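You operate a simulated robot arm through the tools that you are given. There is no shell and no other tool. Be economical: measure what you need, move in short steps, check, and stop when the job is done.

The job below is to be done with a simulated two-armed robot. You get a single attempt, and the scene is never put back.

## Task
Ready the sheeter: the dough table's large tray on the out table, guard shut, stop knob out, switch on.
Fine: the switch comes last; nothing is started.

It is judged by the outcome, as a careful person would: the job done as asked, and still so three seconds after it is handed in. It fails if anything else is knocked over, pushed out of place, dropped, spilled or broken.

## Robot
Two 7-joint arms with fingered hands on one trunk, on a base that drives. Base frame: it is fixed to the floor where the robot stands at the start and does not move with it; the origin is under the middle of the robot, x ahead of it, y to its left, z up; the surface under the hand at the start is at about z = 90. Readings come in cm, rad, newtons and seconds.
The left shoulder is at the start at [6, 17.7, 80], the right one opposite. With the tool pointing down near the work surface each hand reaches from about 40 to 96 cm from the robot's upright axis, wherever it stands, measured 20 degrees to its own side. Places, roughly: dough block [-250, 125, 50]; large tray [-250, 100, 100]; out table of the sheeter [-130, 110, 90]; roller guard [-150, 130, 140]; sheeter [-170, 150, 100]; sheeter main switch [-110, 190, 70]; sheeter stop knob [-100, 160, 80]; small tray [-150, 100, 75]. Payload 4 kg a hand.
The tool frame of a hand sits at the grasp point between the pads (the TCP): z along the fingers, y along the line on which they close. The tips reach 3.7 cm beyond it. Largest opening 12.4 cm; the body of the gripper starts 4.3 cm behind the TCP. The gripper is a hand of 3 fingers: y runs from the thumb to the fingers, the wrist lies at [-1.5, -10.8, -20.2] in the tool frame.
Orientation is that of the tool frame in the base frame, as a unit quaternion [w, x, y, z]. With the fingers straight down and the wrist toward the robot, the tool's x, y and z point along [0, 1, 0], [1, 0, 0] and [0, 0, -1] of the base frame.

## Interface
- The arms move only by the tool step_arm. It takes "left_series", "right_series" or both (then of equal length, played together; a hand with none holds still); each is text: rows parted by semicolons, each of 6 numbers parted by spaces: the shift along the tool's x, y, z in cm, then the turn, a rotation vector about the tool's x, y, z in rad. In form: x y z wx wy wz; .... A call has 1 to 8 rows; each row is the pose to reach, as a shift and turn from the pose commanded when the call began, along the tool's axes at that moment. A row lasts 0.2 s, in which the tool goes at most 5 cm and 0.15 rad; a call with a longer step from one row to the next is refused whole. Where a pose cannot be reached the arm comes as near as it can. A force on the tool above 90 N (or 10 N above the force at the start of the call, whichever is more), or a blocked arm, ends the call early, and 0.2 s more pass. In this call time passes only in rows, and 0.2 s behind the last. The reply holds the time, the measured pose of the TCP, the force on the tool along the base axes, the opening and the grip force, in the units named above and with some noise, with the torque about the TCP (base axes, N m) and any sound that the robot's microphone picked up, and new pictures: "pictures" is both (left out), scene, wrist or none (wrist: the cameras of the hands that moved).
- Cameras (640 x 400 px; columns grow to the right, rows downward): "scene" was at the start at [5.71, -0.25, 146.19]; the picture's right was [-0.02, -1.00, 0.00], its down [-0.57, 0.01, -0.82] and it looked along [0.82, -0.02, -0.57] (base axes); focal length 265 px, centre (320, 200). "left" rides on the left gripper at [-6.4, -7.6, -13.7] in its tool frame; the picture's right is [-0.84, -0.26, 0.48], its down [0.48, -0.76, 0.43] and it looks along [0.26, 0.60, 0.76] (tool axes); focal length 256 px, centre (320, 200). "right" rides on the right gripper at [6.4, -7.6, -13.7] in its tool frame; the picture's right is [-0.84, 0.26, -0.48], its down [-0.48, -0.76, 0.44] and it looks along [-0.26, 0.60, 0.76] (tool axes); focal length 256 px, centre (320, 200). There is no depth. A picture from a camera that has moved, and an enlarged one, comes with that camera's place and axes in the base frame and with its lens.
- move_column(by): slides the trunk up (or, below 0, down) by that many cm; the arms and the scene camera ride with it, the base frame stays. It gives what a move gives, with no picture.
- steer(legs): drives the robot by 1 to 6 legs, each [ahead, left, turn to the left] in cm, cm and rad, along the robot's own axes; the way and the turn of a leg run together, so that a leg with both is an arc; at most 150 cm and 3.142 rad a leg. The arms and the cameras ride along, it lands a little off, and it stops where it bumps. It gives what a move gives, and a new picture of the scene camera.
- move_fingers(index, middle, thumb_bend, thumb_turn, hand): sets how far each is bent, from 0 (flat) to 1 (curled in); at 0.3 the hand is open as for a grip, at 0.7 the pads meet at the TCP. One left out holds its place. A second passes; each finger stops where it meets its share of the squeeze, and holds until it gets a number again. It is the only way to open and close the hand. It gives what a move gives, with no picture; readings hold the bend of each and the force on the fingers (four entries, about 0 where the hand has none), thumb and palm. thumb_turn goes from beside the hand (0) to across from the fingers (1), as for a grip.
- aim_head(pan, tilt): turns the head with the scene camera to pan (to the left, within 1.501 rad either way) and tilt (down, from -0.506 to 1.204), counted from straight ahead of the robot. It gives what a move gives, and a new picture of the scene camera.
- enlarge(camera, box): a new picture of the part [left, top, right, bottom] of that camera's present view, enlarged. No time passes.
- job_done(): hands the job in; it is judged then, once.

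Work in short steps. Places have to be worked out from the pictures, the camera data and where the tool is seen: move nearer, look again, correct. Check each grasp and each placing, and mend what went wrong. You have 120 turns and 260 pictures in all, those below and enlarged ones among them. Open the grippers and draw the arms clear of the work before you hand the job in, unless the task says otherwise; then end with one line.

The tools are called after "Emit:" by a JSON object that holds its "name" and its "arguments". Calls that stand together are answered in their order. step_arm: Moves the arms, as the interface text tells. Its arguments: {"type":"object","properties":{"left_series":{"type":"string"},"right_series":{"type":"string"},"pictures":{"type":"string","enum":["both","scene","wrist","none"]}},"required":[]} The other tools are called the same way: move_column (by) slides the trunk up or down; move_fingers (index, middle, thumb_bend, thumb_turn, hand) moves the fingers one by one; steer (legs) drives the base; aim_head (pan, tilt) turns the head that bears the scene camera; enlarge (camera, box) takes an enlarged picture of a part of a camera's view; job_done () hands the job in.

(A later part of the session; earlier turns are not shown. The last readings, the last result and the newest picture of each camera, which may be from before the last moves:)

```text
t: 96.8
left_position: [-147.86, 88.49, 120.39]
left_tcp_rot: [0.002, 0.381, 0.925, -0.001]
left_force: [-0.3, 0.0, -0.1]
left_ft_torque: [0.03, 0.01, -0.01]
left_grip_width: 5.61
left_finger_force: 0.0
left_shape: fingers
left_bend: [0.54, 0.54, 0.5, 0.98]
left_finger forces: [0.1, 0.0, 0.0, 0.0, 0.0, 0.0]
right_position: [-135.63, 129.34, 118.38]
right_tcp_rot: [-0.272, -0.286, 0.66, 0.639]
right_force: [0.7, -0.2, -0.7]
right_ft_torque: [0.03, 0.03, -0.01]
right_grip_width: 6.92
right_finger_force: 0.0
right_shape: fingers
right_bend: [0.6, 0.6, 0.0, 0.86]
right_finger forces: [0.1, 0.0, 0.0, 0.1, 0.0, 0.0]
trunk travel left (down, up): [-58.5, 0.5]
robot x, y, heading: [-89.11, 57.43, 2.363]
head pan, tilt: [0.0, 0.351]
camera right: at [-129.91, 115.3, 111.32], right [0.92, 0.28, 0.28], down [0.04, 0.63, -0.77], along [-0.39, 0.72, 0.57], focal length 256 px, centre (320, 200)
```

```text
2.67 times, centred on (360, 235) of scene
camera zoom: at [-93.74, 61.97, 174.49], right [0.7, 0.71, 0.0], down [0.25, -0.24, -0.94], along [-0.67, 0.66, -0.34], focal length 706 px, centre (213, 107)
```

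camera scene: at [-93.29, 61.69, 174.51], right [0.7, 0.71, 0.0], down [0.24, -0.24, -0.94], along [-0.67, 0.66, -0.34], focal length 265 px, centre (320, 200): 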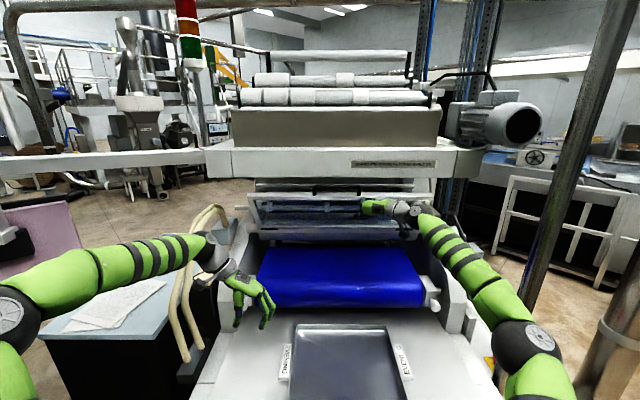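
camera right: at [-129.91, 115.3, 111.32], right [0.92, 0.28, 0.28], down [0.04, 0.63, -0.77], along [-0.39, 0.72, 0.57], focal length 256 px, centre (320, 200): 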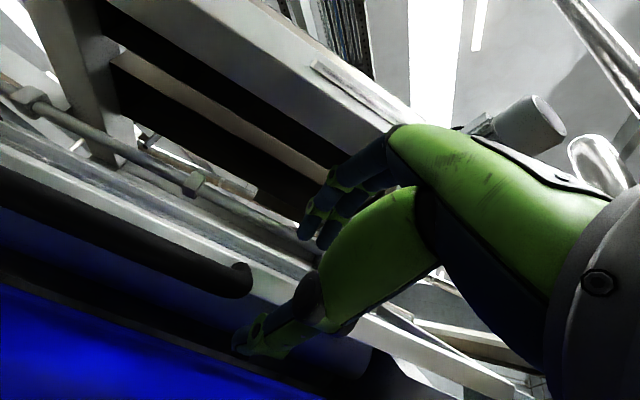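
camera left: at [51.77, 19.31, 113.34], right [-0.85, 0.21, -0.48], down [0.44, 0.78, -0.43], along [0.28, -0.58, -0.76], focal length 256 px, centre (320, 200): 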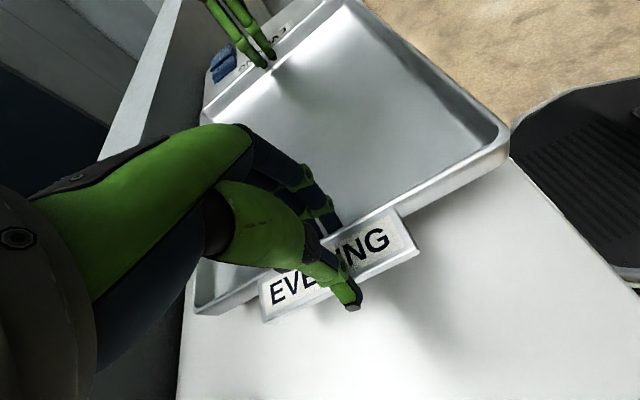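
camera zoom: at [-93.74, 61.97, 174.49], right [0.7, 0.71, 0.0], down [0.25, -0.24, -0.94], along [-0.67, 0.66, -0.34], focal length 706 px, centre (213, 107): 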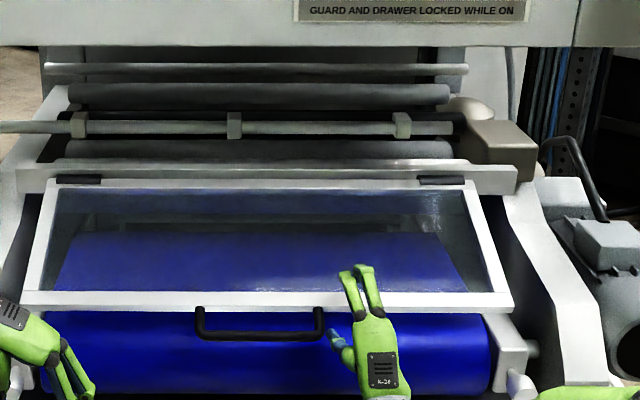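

The panel has dropped to about 25° below horizontal, ahead of my fingers. I press on down, a bit inward.

Emit:
{"name": "step_arm", "arguments": {"right_series": "0 -1 0 0 0 0; 0 -2 0.2 0 0 0; 0 -3 0.4 0 0 0; 0 -4 0.7 0 0 0; 0 -5 1 0 0 0; 0 -6 1.3 0 0 0", "pictures": "wrist"}}

Emit:
{"name": "enlarge", "arguments": {"camera": "scene", "box": [240, 160, 480, 310]}}

```text
t: 98.2
left_position: [-147.46, 88.04, 120.79]
left_tcp_rot: [-0.001, 0.381, 0.924, 0.0]
left_force: [0.9, 0.2, 0.9]
left_ft_torque: [0.02, 0.0, 0.01]
left_grip_width: 5.6
left_finger_force: 0.1
left_shape: fingers
left_bend: [0.54, 0.54, 0.5, 0.98]
left_finger forces: [0.0, 0.1, 0.1, 0.1, 0.1, 0.0]
right_position: [-135.83, 129.54, 113.36]
right_tcp_rot: [-0.274, -0.283, 0.656, 0.644]
right_force: [25.9, -18.3, 30.3]
right_ft_torque: [1.47, 1.79, -0.11]
right_grip_width: 8.56
right_finger_force: 20.8
right_shape: fingers
right_bend: [0.5, 0.5, 0.0, 0.86]
right_finger forces: [19.8, 21.3, 0.0, 0.1, 0.0, 0.0]
trunk travel left (down, up): [-58.5, 0.5]
robot x, y, heading: [-89.26, 57.29, 2.366]
head pan, tilt: [0.0, 0.351]
camera right: at [-130.23, 115.65, 106.07], right [0.92, 0.28, 0.27], down [0.03, 0.64, -0.77], along [-0.38, 0.72, 0.58], focal length 256 px, centre (320, 200)
```

right: 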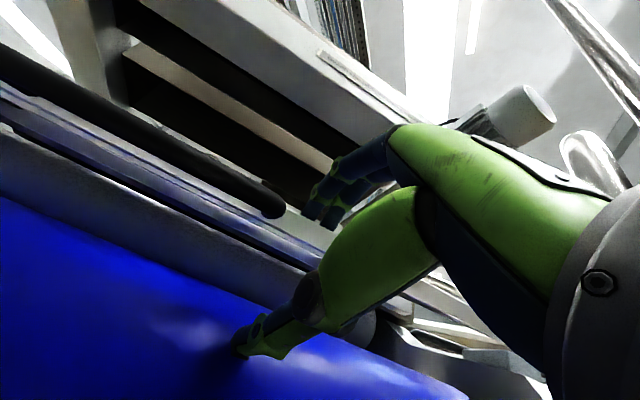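

```text
2.67 times, centred on (360, 235) of scene
camera zoom: at [-93.12, 61.35, 174.57], right [0.7, 0.71, 0.0], down [0.24, -0.24, -0.94], along [-0.67, 0.66, -0.34], focal length 706 px, centre (213, 107)
```

zoom: 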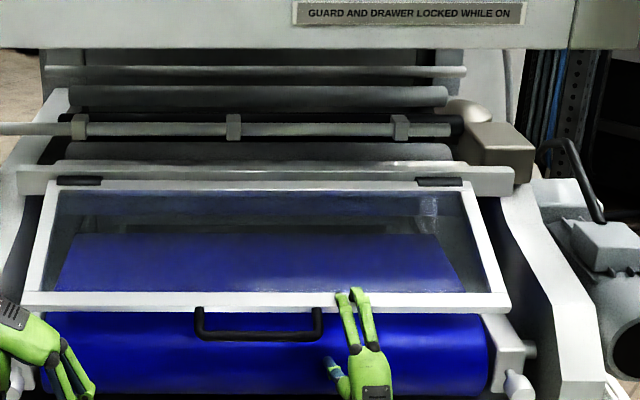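

The panel is at rest on its lower stop (same place under 30 N): shut. I lift off and draw the hand back.

Emit:
{"name": "step_arm", "arguments": {"right_series": "0 2 0 0 0 0; 0 3.5 -1 0 0 0; 0 4 -4 0 0 0; 0 4 -8 0 0 0; 0 4 -12 0 0 0; 0 4 -16 0 0 0; 0 4 -19 0 0 0", "pictures": "none"}}

Emit:
{"name": "enlarge", "arguments": {"camera": "scene", "box": [160, 150, 480, 350]}}

```text
t: 99.8
left_position: [-147.67, 88.48, 120.5]
left_tcp_rot: [0.002, 0.38, 0.925, -0.002]
left_force: [1.1, 0.1, -0.1]
left_ft_torque: [0.0, 0.02, -0.01]
left_grip_width: 5.6
left_finger_force: 0.1
left_shape: fingers
left_bend: [0.54, 0.54, 0.5, 0.98]
left_finger forces: [0.1, 0.0, 0.1, 0.0, 0.0, 0.0]
right_position: [-122.79, 117.05, 117.18]
right_tcp_rot: [-0.272, -0.285, 0.661, 0.639]
right_force: [-0.9, 0.0, -0.5]
right_ft_torque: [0.0, 0.03, 0.0]
right_grip_width: 6.95
right_finger_force: 0.0
right_shape: fingers
right_bend: [0.6, 0.6, 0.0, 0.86]
right_finger forces: [0.0, 0.1, 0.0, 0.0, 0.1, 0.0]
trunk travel left (down, up): [-58.5, 0.5]
robot x, y, heading: [-89.01, 57.66, 2.365]
head pan, tilt: [0.0, 0.351]
```

```text
2.00 times, centred on (320, 250) of scene
camera zoom: at [-93.56, 62.05, 174.5], right [0.7, 0.71, 0.0], down [0.24, -0.24, -0.94], along [-0.67, 0.66, -0.34], focal length 530 px, centre (320, 100)
```

zoom: 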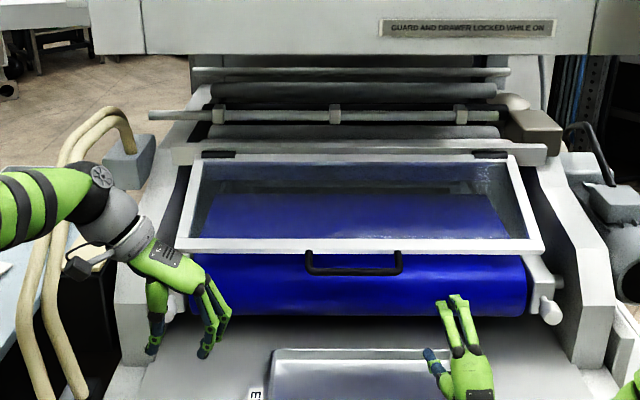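

Guard is down and shut. Next the knob and switch: I back off and move right to look at the electrical box.

Emit:
{"name": "steer", "arguments": {"legs": [[-35, 0, 0], [0, -50, 0]]}}

Emit:
{"name": "aim_head", "arguments": {"pan": 0, "tilt": 0.6}}

Emit:
{"name": "enlarge", "arguments": {"camera": "scene", "box": [220, 80, 480, 400]}}

```text
t: 104.7
left_position: [-88.34, 99.6, 120.47]
left_tcp_rot: [0.003, 0.373, 0.928, -0.002]
left_force: [0.1, 0.5, -0.4]
left_ft_torque: [-0.02, 0.02, -0.01]
left_grip_width: 5.62
left_finger_force: 0.1
left_shape: fingers
left_bend: [0.54, 0.54, 0.5, 0.98]
left_finger forces: [0.0, 0.0, 0.0, 0.0, 0.1, 0.1]
right_position: [-63.58, 128.45, 117.16]
right_tcp_rot: [-0.277, -0.292, 0.658, 0.636]
right_force: [0.2, 0.4, -0.3]
right_ft_torque: [-0.01, 0.01, 0.04]
right_grip_width: 6.98
right_finger_force: 0.1
right_shape: fingers
right_bend: [0.6, 0.6, 0.0, 0.86]
right_finger forces: [0.0, 0.1, 0.0, 0.1, 0.1, 0.1]
trunk travel left (down, up): [-58.5, 0.5]
robot x, y, heading: [-28.93, 69.46, 2.377]
head pan, tilt: [0.0, 0.351]
camera scene: at [-33.66, 73.98, 174.49], right [0.69, 0.72, 0.0], down [0.25, -0.24, -0.94], along [-0.68, 0.65, -0.34], focal length 265 px, centre (320, 200)
```

scene: 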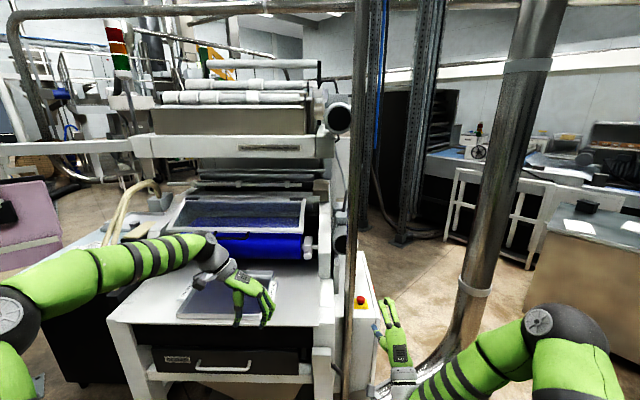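

```text
t: 105.4
left_position: [-88.35, 99.49, 120.48]
left_tcp_rot: [0.002, 0.373, 0.928, -0.001]
left_force: [-0.2, 0.3, -0.7]
left_ft_torque: [0.02, 0.0, 0.0]
left_grip_width: 5.6
left_finger_force: 0.0
left_shape: fingers
left_bend: [0.54, 0.54, 0.5, 0.98]
left_finger forces: [0.0, 0.0, 0.1, 0.0, 0.0, 0.0]
right_position: [-63.74, 128.46, 117.21]
right_tcp_rot: [-0.277, -0.291, 0.658, 0.636]
right_force: [0.5, -0.9, 0.4]
right_ft_torque: [-0.02, -0.03, 0.0]
right_grip_width: 6.94
right_finger_force: 0.0
right_shape: fingers
right_bend: [0.6, 0.6, 0.0, 0.86]
right_finger forces: [0.0, 0.0, 0.0, 0.0, 0.0, 0.0]
trunk travel left (down, up): [-58.5, 0.5]
robot x, y, heading: [-29.09, 69.27, 2.377]
head pan, tilt: [0.0, 0.6]
camera scene: at [-33.38, 73.6, 172.22], right [0.69, 0.72, 0.0], down [0.41, -0.39, -0.83], along [-0.6, 0.57, -0.56], focal length 265 px, centre (320, 200)
```

scene: 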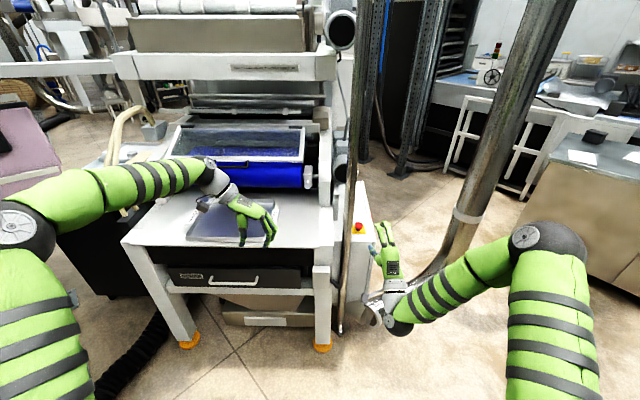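

```text
1.25 times, centred on (350, 240) of scene
camera zoom: at [-33.38, 73.6, 172.22], right [0.69, 0.72, 0.0], down [0.41, -0.39, -0.83], along [-0.6, 0.57, -0.56], focal length 331 px, centre (282, 150)
```

zoom: 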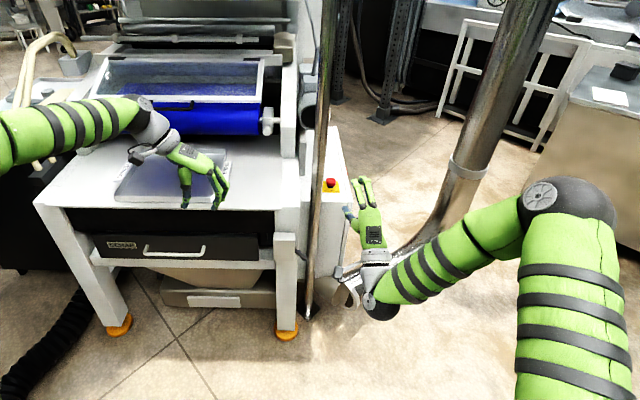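

I zoom on the knob and box.

Emit:
{"name": "enlarge", "arguments": {"camera": "scene", "box": [330, 205, 390, 242]}}

Emit:
{"name": "enlarge", "arguments": {"camera": "scene", "box": [320, 160, 440, 340]}}

```text
10.67 times, centred on (360, 224) of scene
camera zoom: at [-33.38, 73.6, 172.22], right [0.69, 0.72, 0.0], down [0.41, -0.39, -0.83], along [-0.6, 0.57, -0.56], focal length 2826 px, centre (-107, -51)
```

zoom: 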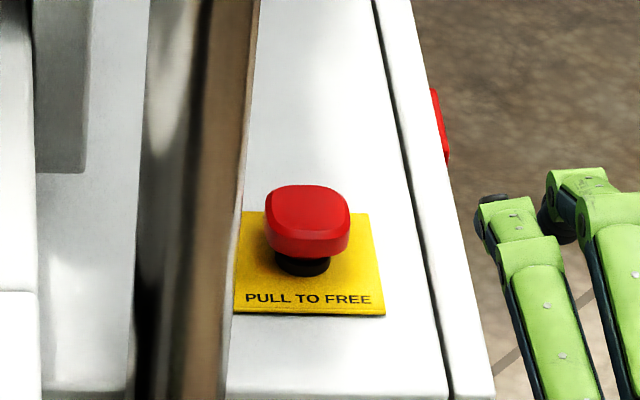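

```text
2.22 times, centred on (380, 250) of scene
camera zoom: at [-33.38, 73.6, 172.22], right [0.69, 0.72, 0.0], down [0.41, -0.39, -0.83], along [-0.6, 0.57, -0.56], focal length 589 px, centre (187, 89)
```

zoom: 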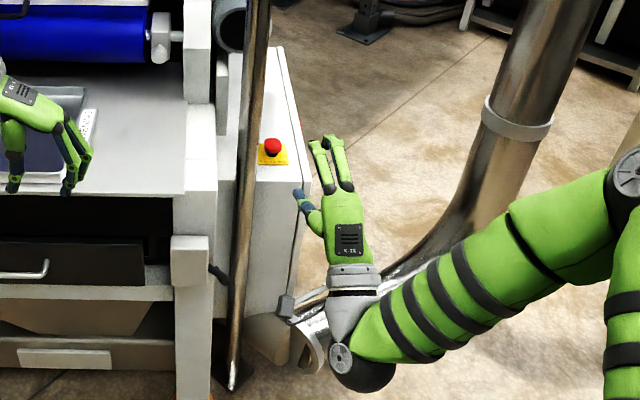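

The knob says PULL TO FREE and sits at about [-96, 160, 84], a post 11 cm from it; the red switch is on the box's right face. I turn the right hand back to fingers-down, open it, then drive round to the right to see the switch.

Emit:
{"name": "step_arm", "arguments": {"right_series": "0 0 -1 0.15 0 0; 0 0 -2 0.3 0 0; 0 0 -3 0.45 0 0; 0 0 -3 0.6 0 0; 0 0 -3 0.75 0 0; 0 0 -3 0.9 0 0; 0 0 -3 1.05 0 0; 0 0 -3 1.2 0 0", "pictures": "none"}}

Emit:
{"name": "step_arm", "arguments": {"right_series": "0 0 0 0.13 0 0; 0 0 0 0.26 0 0; 0 0 0 0.37 0 0", "pictures": "none"}}

Emit:
{"name": "move_fingers", "arguments": {"hand": "right", "index": 0.35, "middle": 0.35, "thumb_bend": 0.35, "thumb_turn": 1}}

Emit:
{"name": "steer", "arguments": {"legs": [[-20, -40, 0], [0, -20, 0]]}}

Emit:
{"name": "aim_head", "arguments": {"pan": 0.3, "tilt": 0.5}}

```text
t: 107.2
left_position: [-88.33, 99.51, 120.48]
left_tcp_rot: [0.003, 0.373, 0.928, -0.001]
left_force: [-0.5, -0.1, -0.5]
left_ft_torque: [0.01, 0.0, -0.04]
left_grip_width: 5.59
left_finger_force: 0.1
left_shape: fingers
left_bend: [0.54, 0.54, 0.5, 0.98]
left_finger forces: [0.1, 0.1, 0.1, 0.0, 0.1, 0.0]
right_position: [-61.57, 126.36, 117.37]
right_tcp_rot: [-0.063, -0.396, 0.903, 0.155]
right_force: [-0.6, -0.8, 0.1]
right_ft_torque: [0.01, 0.02, 0.01]
right_grip_width: 6.94
right_finger_force: 0.1
right_shape: fingers
right_bend: [0.6, 0.6, 0.0, 0.86]
right_finger forces: [0.1, 0.0, 0.0, 0.1, 0.0, 0.0]
trunk travel left (down, up): [-58.5, 0.5]
robot x, y, heading: [-29.11, 69.73, 2.373]
head pan, tilt: [0.0, 0.6]
```

```text
t: 108.0
left_position: [-88.24, 99.54, 120.52]
left_tcp_rot: [0.002, 0.373, 0.928, -0.001]
left_force: [0.4, -0.2, -0.2]
left_ft_torque: [0.04, 0.0, -0.01]
left_grip_width: 5.59
left_finger_force: 0.1
left_shape: fingers
left_bend: [0.54, 0.54, 0.5, 0.98]
left_finger forces: [0.1, 0.0, 0.0, 0.0, 0.1, 0.1]
right_position: [-61.5, 126.5, 117.29]
right_tcp_rot: [0.01, -0.402, 0.916, -0.014]
right_force: [-0.4, -0.8, 0.1]
right_ft_torque: [0.01, 0.0, 0.01]
right_grip_width: 6.94
right_finger_force: 0.1
right_shape: fingers
right_bend: [0.6, 0.6, 0.0, 0.86]
right_finger forces: [0.0, 0.1, 0.1, 0.0, 0.0, 0.0]
trunk travel left (down, up): [-58.5, 0.5]
robot x, y, heading: [-28.79, 69.5, 2.38]
head pan, tilt: [0.0, 0.6]
```

```text
t: 109.0
left_position: [-88.26, 99.43, 120.51]
left_tcp_rot: [0.002, 0.373, 0.928, -0.001]
left_force: [0.7, 0.1, 0.4]
left_ft_torque: [0.01, 0.01, 0.01]
left_grip_width: 5.59
left_finger_force: 0.1
left_shape: fingers
left_bend: [0.54, 0.54, 0.5, 0.98]
left_finger forces: [0.0, 0.0, 0.0, 0.0, 0.0, 0.0]
right_position: [-61.46, 126.41, 117.29]
right_tcp_rot: [0.01, -0.403, 0.915, -0.014]
right_force: [0.7, 0.2, 0.5]
right_ft_torque: [-0.05, 0.0, 0.05]
right_grip_width: 10.82
right_finger_force: 0.1
right_shape: fingers
right_bend: [0.35, 0.35, 0.35, 0.98]
right_finger forces: [0.1, 0.0, 0.0, 0.0, 0.0, 0.0]
trunk travel left (down, up): [-58.5, 0.5]
robot x, y, heading: [-29.47, 69.63, 2.377]
head pan, tilt: [0.0, 0.6]
```

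```text
t: 113.0
left_position: [-31.99, 129.91, 120.49]
left_tcp_rot: [0.002, 0.376, 0.927, -0.002]
left_force: [0.3, -0.2, 0.2]
left_ft_torque: [-0.02, 0.01, 0.0]
left_grip_width: 5.57
left_finger_force: 0.1
left_shape: fingers
left_bend: [0.54, 0.54, 0.5, 0.98]
left_finger forces: [0.0, 0.1, 0.0, 0.1, 0.0, 0.1]
right_position: [-5.04, 156.58, 117.19]
right_tcp_rot: [0.008, -0.399, 0.917, -0.015]
right_force: [0.8, -0.5, -0.3]
right_ft_torque: [-0.03, 0.07, 0.0]
right_grip_width: 10.84
right_finger_force: 0.1
right_shape: fingers
right_bend: [0.35, 0.35, 0.35, 0.98]
right_finger forces: [0.0, 0.0, 0.0, 0.1, 0.0, 0.1]
trunk travel left (down, up): [-58.5, 0.5]
robot x, y, heading: [26.83, 99.54, 2.373]
head pan, tilt: [0.0, 0.6]
camera scene: at [22.82, 103.68, 172.22], right [0.69, 0.72, 0.0], down [0.41, -0.39, -0.82], along [-0.59, 0.57, -0.57], focal length 265 px, centre (320, 200)
```

scene: 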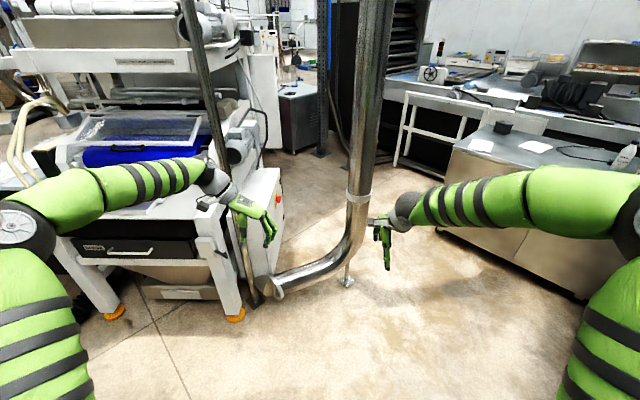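

```text
t: 113.8
left_position: [-32.04, 129.73, 120.37]
left_tcp_rot: [0.003, 0.375, 0.927, -0.001]
left_force: [0.6, -0.1, -0.6]
left_ft_torque: [0.0, 0.01, -0.04]
left_grip_width: 5.6
left_finger_force: 0.0
left_shape: fingers
left_bend: [0.54, 0.54, 0.5, 0.98]
left_finger forces: [0.0, 0.0, 0.0, 0.0, 0.1, 0.1]
right_position: [-5.19, 156.35, 117.28]
right_tcp_rot: [0.01, -0.399, 0.917, -0.014]
right_force: [-0.7, 0.2, 0.6]
right_ft_torque: [0.01, 0.02, 0.02]
right_grip_width: 10.83
right_finger_force: 0.1
right_shape: fingers
right_bend: [0.35, 0.35, 0.35, 0.98]
right_finger forces: [0.0, 0.1, 0.0, 0.1, 0.0, 0.0]
trunk travel left (down, up): [-58.5, 0.5]
robot x, y, heading: [27.21, 99.44, 2.376]
head pan, tilt: [0.3, 0.499]
camera scene: at [20.95, 101.54, 173.12], right [0.45, 0.89, 0.0], down [0.43, -0.22, -0.88], along [-0.78, 0.4, -0.48], focal length 265 px, centre (320, 200)
```

scene: 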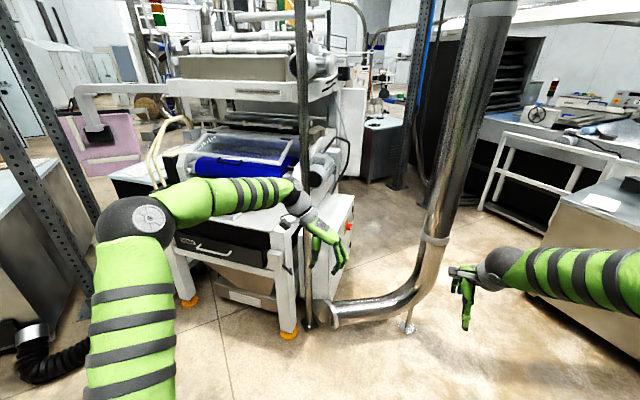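

I can see the switch on the right face; I zoom on it.

Emit:
{"name": "enlarge", "arguments": {"camera": "scene", "box": [320, 180, 384, 260]}}

Emit:
{"name": "enlarge", "arguments": {"camera": "scene", "box": [330, 205, 362, 245]}}

```text
5.00 times, centred on (352, 220) of scene
camera zoom: at [20.95, 101.54, 173.12], right [0.45, 0.89, 0.0], down [0.43, -0.22, -0.88], along [-0.78, 0.4, -0.48], focal length 1325 px, centre (160, 100)
```

zoom: 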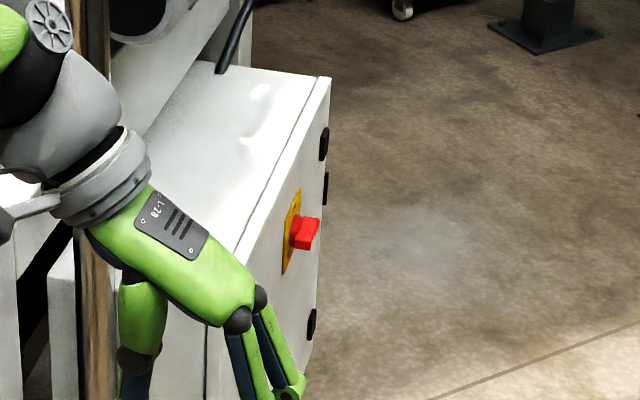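

```text
10.00 times, centred on (346, 225) of scene
camera zoom: at [20.95, 101.54, 173.12], right [0.45, 0.89, 0.0], down [0.43, -0.22, -0.88], along [-0.78, 0.4, -0.48], focal length 2649 px, centre (60, -50)
```

zoom: 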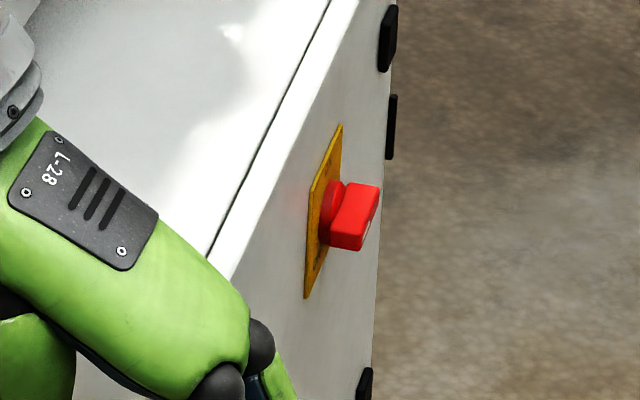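

The switch is at about [-108, 190, 68] on the right face. I tuck the left arm back so it clears the post, then drive to stand before the box.

Emit:
{"name": "step_arm", "arguments": {"left_series": "-4 -2.3 -1 0 0 0; -8 -4.6 -2 0 0 0; -12 -7 -3 0 0 0; -16 -9 -4 0 0 0; -20 -11 -4 0 0 0; -24 -13 -4 0 0 0", "pictures": "none"}}

Emit:
{"name": "steer", "arguments": {"legs": [[50, 18, 0], [0, 0, 0.125]]}}

Emit:
{"name": "aim_head", "arguments": {"pan": 0.0, "tilt": 0.75}}

```text
t: 115.2
left_position: [-23.56, 103.61, 124.58]
left_tcp_rot: [0.001, 0.376, 0.927, -0.001]
left_force: [0.4, -0.7, 0.6]
left_ft_torque: [0.05, 0.01, 0.0]
left_grip_width: 5.57
left_finger_force: 0.1
left_shape: fingers
left_bend: [0.54, 0.54, 0.5, 0.98]
left_finger forces: [0.0, 0.1, 0.0, 0.1, 0.0, 0.0]
right_position: [-5.06, 156.47, 117.46]
right_tcp_rot: [0.01, -0.399, 0.917, -0.014]
right_force: [0.5, 0.1, 0.9]
right_ft_torque: [-0.02, 0.03, -0.02]
right_grip_width: 10.83
right_finger_force: 0.0
right_shape: fingers
right_bend: [0.35, 0.35, 0.35, 0.98]
right_finger forces: [0.0, 0.0, 0.0, 0.1, 0.0, 0.0]
trunk travel left (down, up): [-58.5, 0.5]
robot x, y, heading: [27.11, 100.01, 2.377]
head pan, tilt: [0.3, 0.499]
```

```text
t: 118.8
left_position: [-72.68, 118.98, 124.67]
left_tcp_rot: [0.003, 0.315, 0.949, -0.001]
left_force: [0.0, -0.6, -0.2]
left_ft_torque: [0.03, 0.01, -0.02]
left_grip_width: 5.57
left_finger_force: 0.1
left_shape: fingers
left_bend: [0.54, 0.54, 0.5, 0.98]
left_finger forces: [0.0, 0.0, 0.0, 0.1, 0.0, 0.0]
right_position: [-60.78, 173.74, 117.24]
right_tcp_rot: [0.011, -0.456, 0.89, -0.014]
right_force: [-0.7, 1.1, 0.4]
right_ft_torque: [0.03, 0.02, 0.0]
right_grip_width: 10.84
right_finger_force: 0.1
right_shape: fingers
right_bend: [0.35, 0.35, 0.35, 0.98]
right_finger forces: [0.0, 0.1, 0.1, 0.0, 0.0, 0.0]
trunk travel left (down, up): [-58.5, 0.5]
robot x, y, heading: [-21.9, 121.1, 2.5]
head pan, tilt: [0.3, 0.499]
camera scene: at [-28.04, 122.45, 173.13], right [0.33, 0.94, 0.0], down [0.45, -0.16, -0.88], along [-0.83, 0.29, -0.48], focal length 265 px, centre (320, 200)
```

scene: 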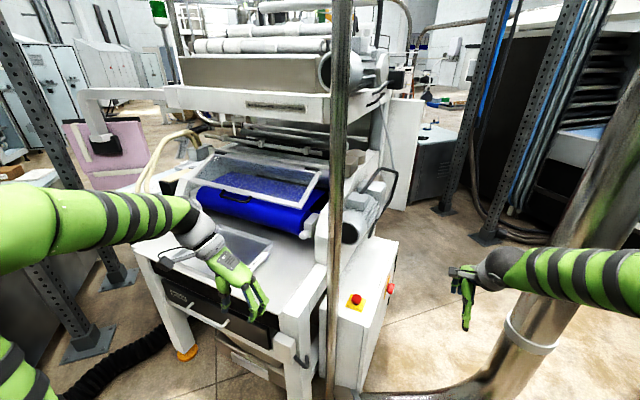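

```text
t: 119.6
left_position: [-72.66, 119.0, 124.58]
left_tcp_rot: [0.003, 0.316, 0.949, -0.001]
left_force: [-0.7, 0.3, 0.0]
left_ft_torque: [-0.01, -0.01, 0.0]
left_grip_width: 5.59
left_finger_force: 0.1
left_shape: fingers
left_bend: [0.54, 0.54, 0.5, 0.98]
left_finger forces: [0.0, 0.1, 0.0, 0.0, 0.0, 0.0]
right_position: [-60.86, 173.75, 117.37]
right_tcp_rot: [0.011, -0.456, 0.89, -0.014]
right_force: [0.0, -0.6, 0.1]
right_ft_torque: [0.02, 0.02, 0.01]
right_grip_width: 10.85
right_finger_force: 0.1
right_shape: fingers
right_bend: [0.35, 0.35, 0.35, 0.98]
right_finger forces: [0.1, 0.0, 0.0, 0.0, 0.0, 0.1]
trunk travel left (down, up): [-58.5, 0.5]
robot x, y, heading: [-21.59, 121.18, 2.499]
head pan, tilt: [0.0, 0.75]
camera scene: at [-26.1, 124.42, 170.93], right [0.6, 0.8, 0.0], down [0.55, -0.41, -0.73], along [-0.59, 0.44, -0.68], focal length 265 px, centre (320, 200)
```

scene: 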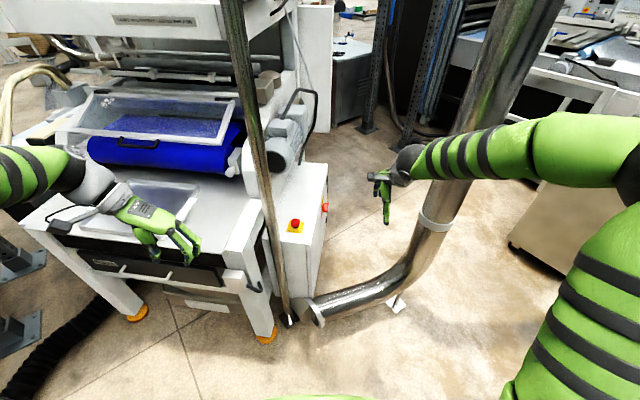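

I zoom to fix the knob's position precisely.

Emit:
{"name": "enlarge", "arguments": {"camera": "scene", "box": [256, 190, 352, 250]}}

```text
6.67 times, centred on (304, 220) of scene
camera zoom: at [-26.1, 124.42, 170.93], right [0.6, 0.8, 0.0], down [0.55, -0.41, -0.73], along [-0.59, 0.44, -0.68], focal length 1766 px, centre (427, 67)
```

zoom: 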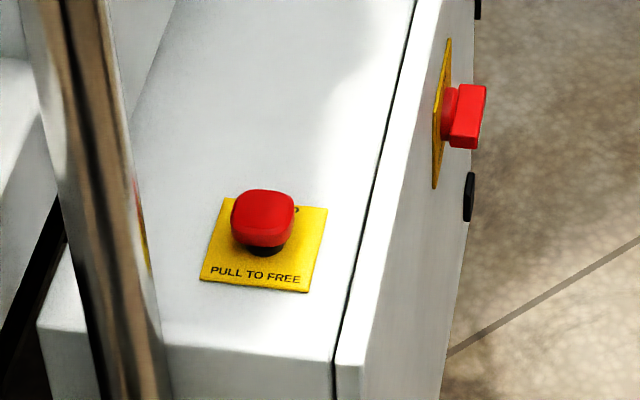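

Knob cap is at [-98.8, 164.4, 81]. I drive 22 cm closer, then swing the right hand over the knob with its wrist to the right, away from the post.

Emit:
{"name": "steer", "arguments": {"legs": [[22, 0, 0]]}}

Emit:
{"name": "step_arm", "arguments": {"right_series": "3.5 0.5 1 0 0 -0.14; 7 1 2 0 0 -0.28; 11 1.5 3 0 0 -0.42; 15 2 4 0 0 -0.56; 19 2 5 0 0 -0.7; 23 2 6 0 0 -0.84; 27 2 7 0 0 -0.98; 29 2 8 0 0 -1.12", "pictures": "scene"}}

```text
t: 121.3
left_position: [-90.58, 132.02, 124.59]
left_tcp_rot: [0.003, 0.313, 0.95, -0.001]
left_force: [0.6, 0.8, -0.2]
left_ft_torque: [-0.03, 0.01, -0.02]
left_grip_width: 5.62
left_finger_force: 0.1
left_shape: fingers
left_bend: [0.54, 0.54, 0.5, 0.98]
left_finger forces: [0.0, 0.0, 0.0, 0.0, 0.0, 0.0]
right_position: [-78.97, 186.93, 117.27]
right_tcp_rot: [0.012, -0.458, 0.889, -0.015]
right_force: [0.5, 0.8, 0.1]
right_ft_torque: [0.01, 0.0, -0.03]
right_grip_width: 10.85
right_finger_force: 0.2
right_shape: fingers
right_bend: [0.35, 0.35, 0.35, 0.98]
right_finger forces: [0.1, 0.1, 0.0, 0.1, 0.1, 0.1]
trunk travel left (down, up): [-58.5, 0.5]
robot x, y, heading: [-39.75, 134.47, 2.504]
head pan, tilt: [0.0, 0.75]
camera scene: at [-44.07, 137.74, 170.92], right [0.59, 0.8, 0.0], down [0.55, -0.41, -0.73], along [-0.59, 0.43, -0.68], focal length 265 px, centre (320, 200)
```

scene: 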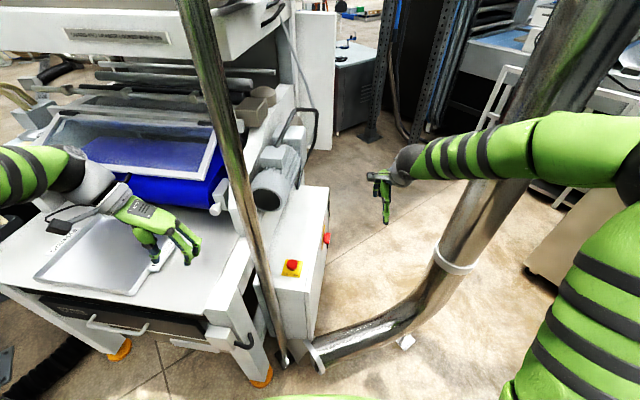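

```text
t: 123.1
left_position: [-90.31, 132.0, 124.71]
left_tcp_rot: [0.003, 0.315, 0.949, -0.001]
left_force: [-0.3, -1.5, 0.1]
left_ft_torque: [0.0, 0.01, -0.02]
left_grip_width: 5.62
left_finger_force: 0.1
left_shape: fingers
left_bend: [0.54, 0.54, 0.5, 0.98]
left_finger forces: [0.0, 0.0, 0.1, 0.0, 0.0, 0.0]
right_position: [-96.31, 165.19, 109.48]
right_tcp_rot: [-0.003, 0.842, -0.539, 0.017]
right_force: [0.1, 0.2, 0.5]
right_ft_torque: [0.02, -0.03, 0.01]
right_grip_width: 10.82
right_finger_force: 0.0
right_shape: fingers
right_bend: [0.35, 0.35, 0.35, 0.98]
right_finger forces: [0.0, 0.0, 0.1, 0.0, 0.0, 0.0]
right hand out of reach, approached as far as the arm can: row 8
trunk travel left (down, up): [-58.5, 0.5]
robot x, y, heading: [-39.39, 135.25, 2.508]
head pan, tilt: [0.0, 0.75]
camera scene: at [-43.84, 137.66, 170.94], right [0.59, 0.8, 0.0], down [0.55, -0.41, -0.73], along [-0.59, 0.43, -0.68], focal length 265 px, centre (320, 200)
```

scene: 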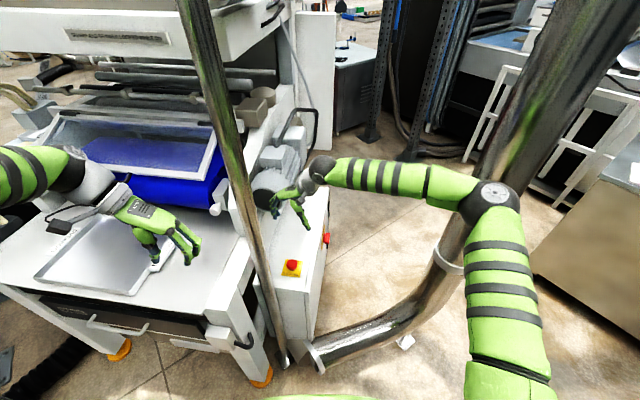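

The hand is above the knob with a usable orientation. I lower the trunk 18 cm and look with the wrist camera.

Emit:
{"name": "move_column", "arguments": {"by": -18}}

Emit:
{"name": "step_arm", "arguments": {"right_series": "-0.3 2.6 0 0 0 0", "pictures": "both"}}

```text
t: 125.1
left_position: [-90.58, 131.98, 106.58]
left_tcp_rot: [0.002, 0.314, 0.949, 0.0]
left_force: [-0.4, 0.5, 0.1]
left_ft_torque: [0.04, -0.02, 0.0]
left_grip_width: 5.58
left_finger_force: 0.1
left_shape: fingers
left_bend: [0.54, 0.54, 0.5, 0.98]
left_finger forces: [0.0, 0.0, 0.0, 0.0, 0.1, 0.0]
right_position: [-96.4, 165.15, 91.36]
right_tcp_rot: [-0.002, 0.842, -0.539, 0.017]
right_force: [0.1, -0.2, -0.4]
right_ft_torque: [0.03, -0.04, -0.03]
right_grip_width: 10.81
right_finger_force: 0.0
right_shape: fingers
right_bend: [0.35, 0.35, 0.35, 0.98]
right_finger forces: [0.1, 0.1, 0.0, 0.1, 0.0, 0.1]
trunk travel left (down, up): [-40.5, 18.5]
robot x, y, heading: [-39.46, 135.02, 2.508]
head pan, tilt: [0.0, 0.75]
```

```text
t: 125.5
left_position: [-90.48, 132.02, 106.55]
left_tcp_rot: [0.003, 0.315, 0.949, 0.0]
left_force: [0.0, -0.7, -0.4]
left_ft_torque: [-0.01, -0.02, 0.01]
left_grip_width: 5.6
left_finger_force: 0.0
left_shape: fingers
left_bend: [0.54, 0.54, 0.5, 0.98]
left_finger forces: [0.1, 0.0, 0.0, 0.0, 0.1, 0.1]
right_position: [-98.76, 164.46, 91.19]
right_tcp_rot: [-0.002, 0.841, -0.54, 0.018]
right_force: [0.5, 0.8, 0.0]
right_ft_torque: [-0.01, 0.01, 0.0]
right_grip_width: 10.83
right_finger_force: 0.0
right_shape: fingers
right_bend: [0.35, 0.35, 0.35, 0.98]
right_finger forces: [0.0, 0.0, 0.0, 0.0, 0.0, 0.1]
trunk travel left (down, up): [-40.5, 18.5]
robot x, y, heading: [-39.76, 134.6, 2.508]
head pan, tilt: [0.0, 0.75]
camera scene: at [-43.99, 137.66, 152.93], right [0.59, 0.8, 0.0], down [0.55, -0.41, -0.73], along [-0.59, 0.43, -0.68], focal length 265 px, centre (320, 200)
camera right: at [-89.7, 162.16, 105.21], right [-0.6, 0.66, 0.45], down [0.5, 0.75, -0.43], along [-0.62, -0.03, -0.78], focal length 256 px, centre (320, 200)
```

scene: 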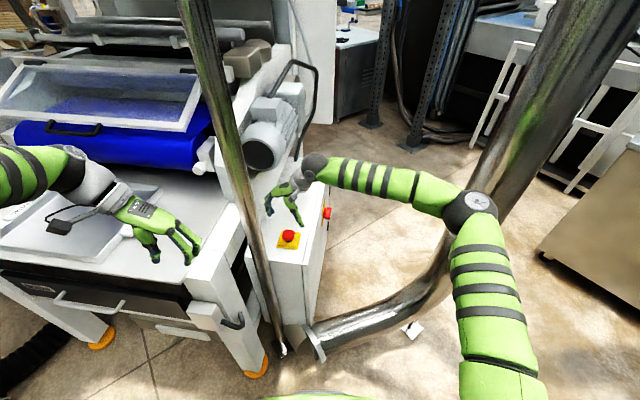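
right: 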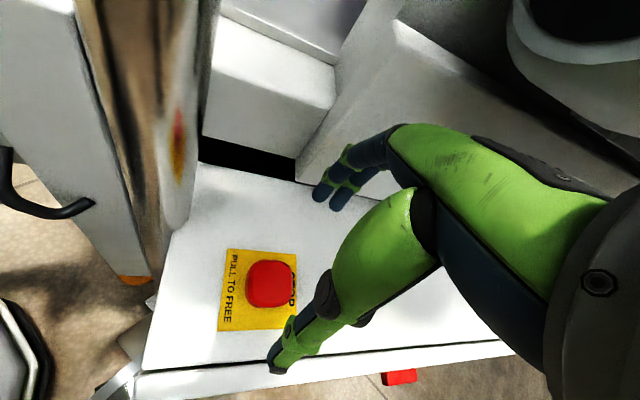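

The knob lies right beneath the hand. I correct half a centimetre and descend 8 cm.

Emit:
{"name": "step_arm", "arguments": {"right_series": "0.5 -0.4 2 0 0 0; 0.5 -0.4 4.5 0 0 0; 0.5 -0.4 6.5 0 0 0; 0.5 -0.4 8 0 0 0", "pictures": "wrist"}}

Emit:
{"name": "enlarge", "arguments": {"camera": "scene", "box": [240, 190, 352, 260]}}

```text
t: 126.5
left_position: [-90.45, 131.95, 106.59]
left_tcp_rot: [0.002, 0.314, 0.95, 0.0]
left_force: [0.1, -0.3, 0.3]
left_ft_torque: [0.02, 0.01, 0.04]
left_grip_width: 5.56
left_finger_force: 0.1
left_shape: fingers
left_bend: [0.54, 0.54, 0.5, 0.98]
left_finger forces: [0.0, 0.0, 0.0, 0.0, 0.0, 0.1]
right_position: [-97.88, 164.07, 83.22]
right_tcp_rot: [-0.002, 0.842, -0.539, 0.019]
right_force: [0.1, 0.7, 0.1]
right_ft_torque: [0.0, 0.02, 0.03]
right_grip_width: 10.84
right_finger_force: 0.3
right_shape: fingers
right_bend: [0.35, 0.35, 0.35, 0.98]
right_finger forces: [0.0, 0.0, 0.1, 0.0, 0.1, 0.0]
trunk travel left (down, up): [-40.5, 18.5]
robot x, y, heading: [-39.45, 134.47, 2.507]
head pan, tilt: [0.0, 0.75]
camera right: at [-88.83, 161.85, 97.19], right [-0.6, 0.66, 0.45], down [0.5, 0.75, -0.43], along [-0.62, -0.03, -0.78], focal length 256 px, centre (320, 200)
```

right: 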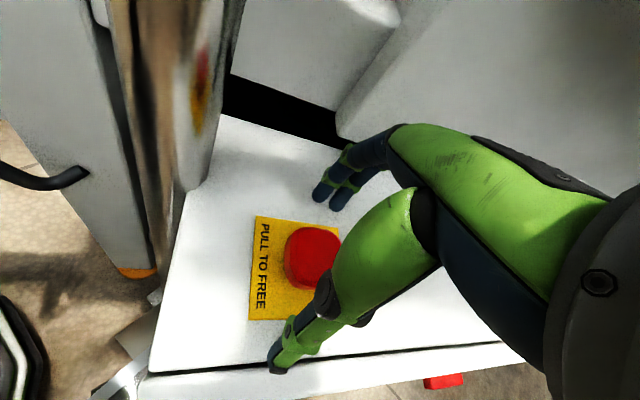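

```text
5.71 times, centred on (296, 225) of scene
camera zoom: at [-43.95, 137.65, 152.93], right [0.59, 0.8, 0.0], down [0.55, -0.41, -0.73], along [-0.59, 0.43, -0.68], focal length 1514 px, centre (457, 57)
```

zoom: 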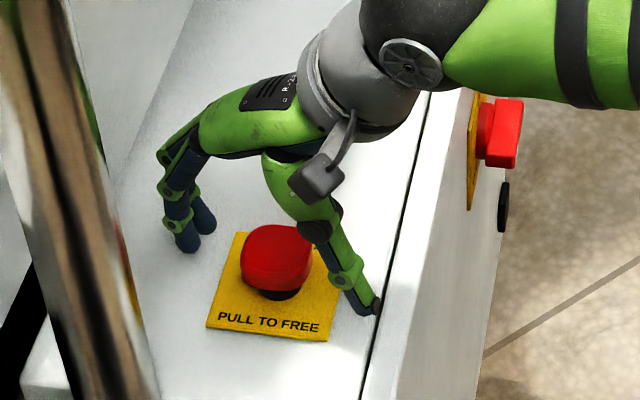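

Aligned. I lower half a centimetre and close on the cap.

Emit:
{"name": "step_arm", "arguments": {"right_series": "0 0 0.6 0 0 0", "pictures": "none"}}

Emit:
{"name": "move_fingers", "arguments": {"hand": "right", "index": 0.8, "middle": 0.8, "thumb_bend": 0.8}}

Emit:
{"name": "enlarge", "arguments": {"camera": "scene", "box": [240, 190, 352, 260]}}

```text
t: 126.9
left_position: [-90.5, 132.07, 106.63]
left_tcp_rot: [0.003, 0.314, 0.95, 0.0]
left_force: [0.0, 0.1, -1.1]
left_ft_torque: [0.0, 0.01, 0.0]
left_grip_width: 5.58
left_finger_force: 0.1
left_shape: fingers
left_bend: [0.54, 0.54, 0.5, 0.98]
left_finger forces: [0.1, 0.0, 0.1, 0.1, 0.1, 0.1]
right_position: [-97.9, 164.04, 82.57]
right_tcp_rot: [-0.002, 0.842, -0.539, 0.017]
right_force: [1.6, -0.4, 0.1]
right_ft_torque: [-0.01, -0.01, -0.01]
right_grip_width: 10.81
right_finger_force: 0.2
right_shape: fingers
right_bend: [0.35, 0.35, 0.35, 0.98]
right_finger forces: [0.0, 0.0, 0.0, 0.0, 0.0, 0.1]
trunk travel left (down, up): [-40.5, 18.5]
robot x, y, heading: [-39.42, 134.63, 2.508]
head pan, tilt: [0.0, 0.75]
```

```text
t: 127.9
left_position: [-90.31, 131.98, 106.68]
left_tcp_rot: [0.002, 0.314, 0.949, -0.001]
left_force: [-0.2, -0.7, 0.4]
left_ft_torque: [0.02, -0.03, -0.01]
left_grip_width: 5.59
left_finger_force: 0.0
left_shape: fingers
left_bend: [0.54, 0.54, 0.5, 0.98]
left_finger forces: [0.1, 0.0, 0.0, 0.0, 0.0, 0.0]
right_position: [-97.82, 164.06, 82.51]
right_tcp_rot: [-0.003, 0.841, -0.54, 0.018]
right_force: [15.3, 3.1, -5.5]
right_ft_torque: [0.12, -0.4, 0.06]
right_grip_width: 3.99
right_finger_force: 35.2
right_shape: fingers
right_bend: [0.63, 0.66, 0.55, 1.0]
right_finger forces: [16.4, 15.6, 0.0, 0.0, 38.7, 0.0]
trunk travel left (down, up): [-40.5, 18.5]
robot x, y, heading: [-40.01, 134.37, 2.501]
head pan, tilt: [0.0, 0.75]
```

```text
5.71 times, centred on (296, 225) of scene
camera zoom: at [-43.85, 137.69, 152.92], right [0.59, 0.8, 0.0], down [0.55, -0.41, -0.73], along [-0.59, 0.43, -0.68], focal length 1514 px, centre (457, 57)
```

zoom: 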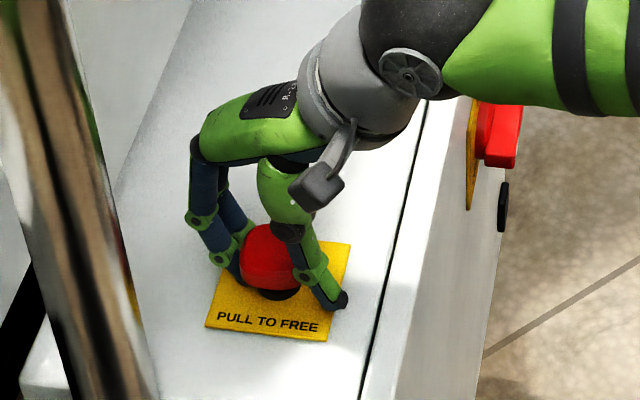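

Gripped firmly (35 N, 4 cm). I pull straight up slowly and watch the force and sound.

Emit:
{"name": "step_arm", "arguments": {"right_series": "0 0 -0.4 0 0 0; 0 0 -0.8 0 0 0; 0 0 -1.2 0 0 0; 0 0 -1.6 0 0 0; 0 0 -2 0 0 0", "pictures": "none"}}

Emit:
{"name": "enlarge", "arguments": {"camera": "scene", "box": [240, 190, 352, 260]}}

```text
t: 129.1
left_position: [-90.68, 132.08, 106.45]
left_tcp_rot: [0.004, 0.314, 0.949, -0.001]
left_force: [-0.4, -0.1, -1.1]
left_ft_torque: [0.02, 0.0, 0.01]
left_grip_width: 5.59
left_finger_force: 0.1
left_shape: fingers
left_bend: [0.54, 0.54, 0.5, 0.98]
left_finger forces: [0.1, 0.0, 0.0, 0.1, 0.0, 0.1]
right_position: [-97.84, 164.19, 83.72]
right_tcp_rot: [-0.009, 0.842, -0.539, 0.025]
right_force: [12.0, -4.7, -61.5]
right_ft_torque: [0.31, -0.97, 0.02]
right_grip_width: 4.17
right_finger_force: 40.5
right_shape: fingers
right_bend: [0.62, 0.66, 0.55, 1.0]
right_finger forces: [28.7, 30.4, 0.0, 0.1, 22.6, 0.0]
trunk travel left (down, up): [-40.5, 18.5]
robot x, y, heading: [-39.41, 134.72, 2.501]
head pan, tilt: [0.0, 0.75]
```

```text
5.71 times, centred on (296, 225) of scene
camera zoom: at [-44.26, 137.79, 152.85], right [0.59, 0.8, 0.0], down [0.55, -0.41, -0.73], along [-0.59, 0.43, -0.68], focal length 1514 px, centre (457, 57)
```

zoom: 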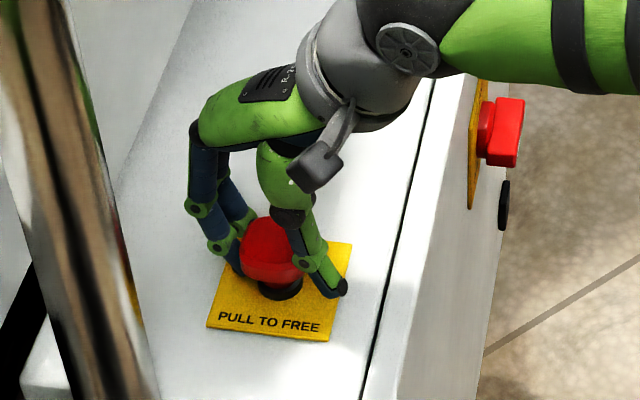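

The cap has risen about 1 cm and now resists at 61 N, so it seems at its out stop. I ease, release, and look.

Emit:
{"name": "step_arm", "arguments": {"right_series": "0 0 0.5 0 0 0", "pictures": "none"}}

Emit:
{"name": "move_fingers", "arguments": {"hand": "right", "index": 0.35, "middle": 0.35, "thumb_bend": 0.3}}

Emit:
{"name": "enlarge", "arguments": {"camera": "scene", "box": [240, 190, 352, 260]}}

```text
t: 129.5
left_position: [-90.6, 132.12, 106.54]
left_tcp_rot: [0.003, 0.314, 0.95, -0.002]
left_force: [-0.6, 0.2, -0.1]
left_ft_torque: [0.02, 0.0, 0.0]
left_grip_width: 5.62
left_finger_force: 0.0
left_shape: fingers
left_bend: [0.54, 0.54, 0.5, 0.98]
left_finger forces: [0.0, 0.1, 0.0, 0.0, 0.0, 0.1]
right_position: [-97.81, 164.24, 83.75]
right_tcp_rot: [-0.007, 0.842, -0.54, 0.021]
right_force: [17.2, -4.0, -46.1]
right_ft_torque: [0.29, -1.02, 0.09]
right_grip_width: 4.12
right_finger_force: 40.5
right_shape: fingers
right_bend: [0.62, 0.67, 0.55, 1.0]
right_finger forces: [25.8, 25.7, 0.0, 0.0, 29.9, 0.1]
trunk travel left (down, up): [-40.5, 18.5]
robot x, y, heading: [-39.43, 134.43, 2.506]
head pan, tilt: [0.0, 0.75]
```

```text
t: 130.5
left_position: [-90.43, 132.0, 106.64]
left_tcp_rot: [0.002, 0.315, 0.949, 0.0]
left_force: [-0.1, 1.2, 0.5]
left_ft_torque: [-0.01, 0.0, 0.02]
left_grip_width: 5.6
left_finger_force: 0.1
left_shape: fingers
left_bend: [0.54, 0.54, 0.5, 0.98]
left_finger forces: [0.1, 0.0, 0.0, 0.0, 0.0, 0.0]
right_position: [-98.07, 164.07, 84.39]
right_tcp_rot: [-0.002, 0.841, -0.54, 0.018]
right_force: [0.2, 0.0, -0.8]
right_ft_torque: [0.01, 0.01, 0.0]
right_grip_width: 11.57
right_finger_force: 0.1
right_shape: fingers
right_bend: [0.35, 0.35, 0.3, 0.98]
right_finger forces: [0.0, 0.1, 0.0, 0.1, 0.0, 0.0]
trunk travel left (down, up): [-40.5, 18.5]
robot x, y, heading: [-39.67, 134.49, 2.506]
head pan, tilt: [0.0, 0.75]
```

```text
5.71 times, centred on (296, 225) of scene
camera zoom: at [-43.94, 137.64, 152.93], right [0.59, 0.8, 0.0], down [0.55, -0.41, -0.73], along [-0.59, 0.43, -0.68], focal length 1514 px, centre (457, 57)
```

zoom: 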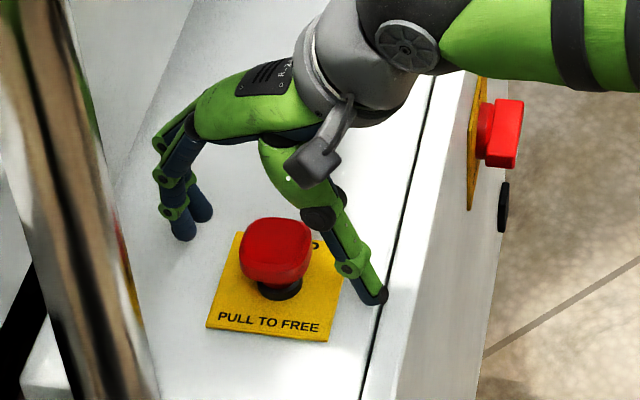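

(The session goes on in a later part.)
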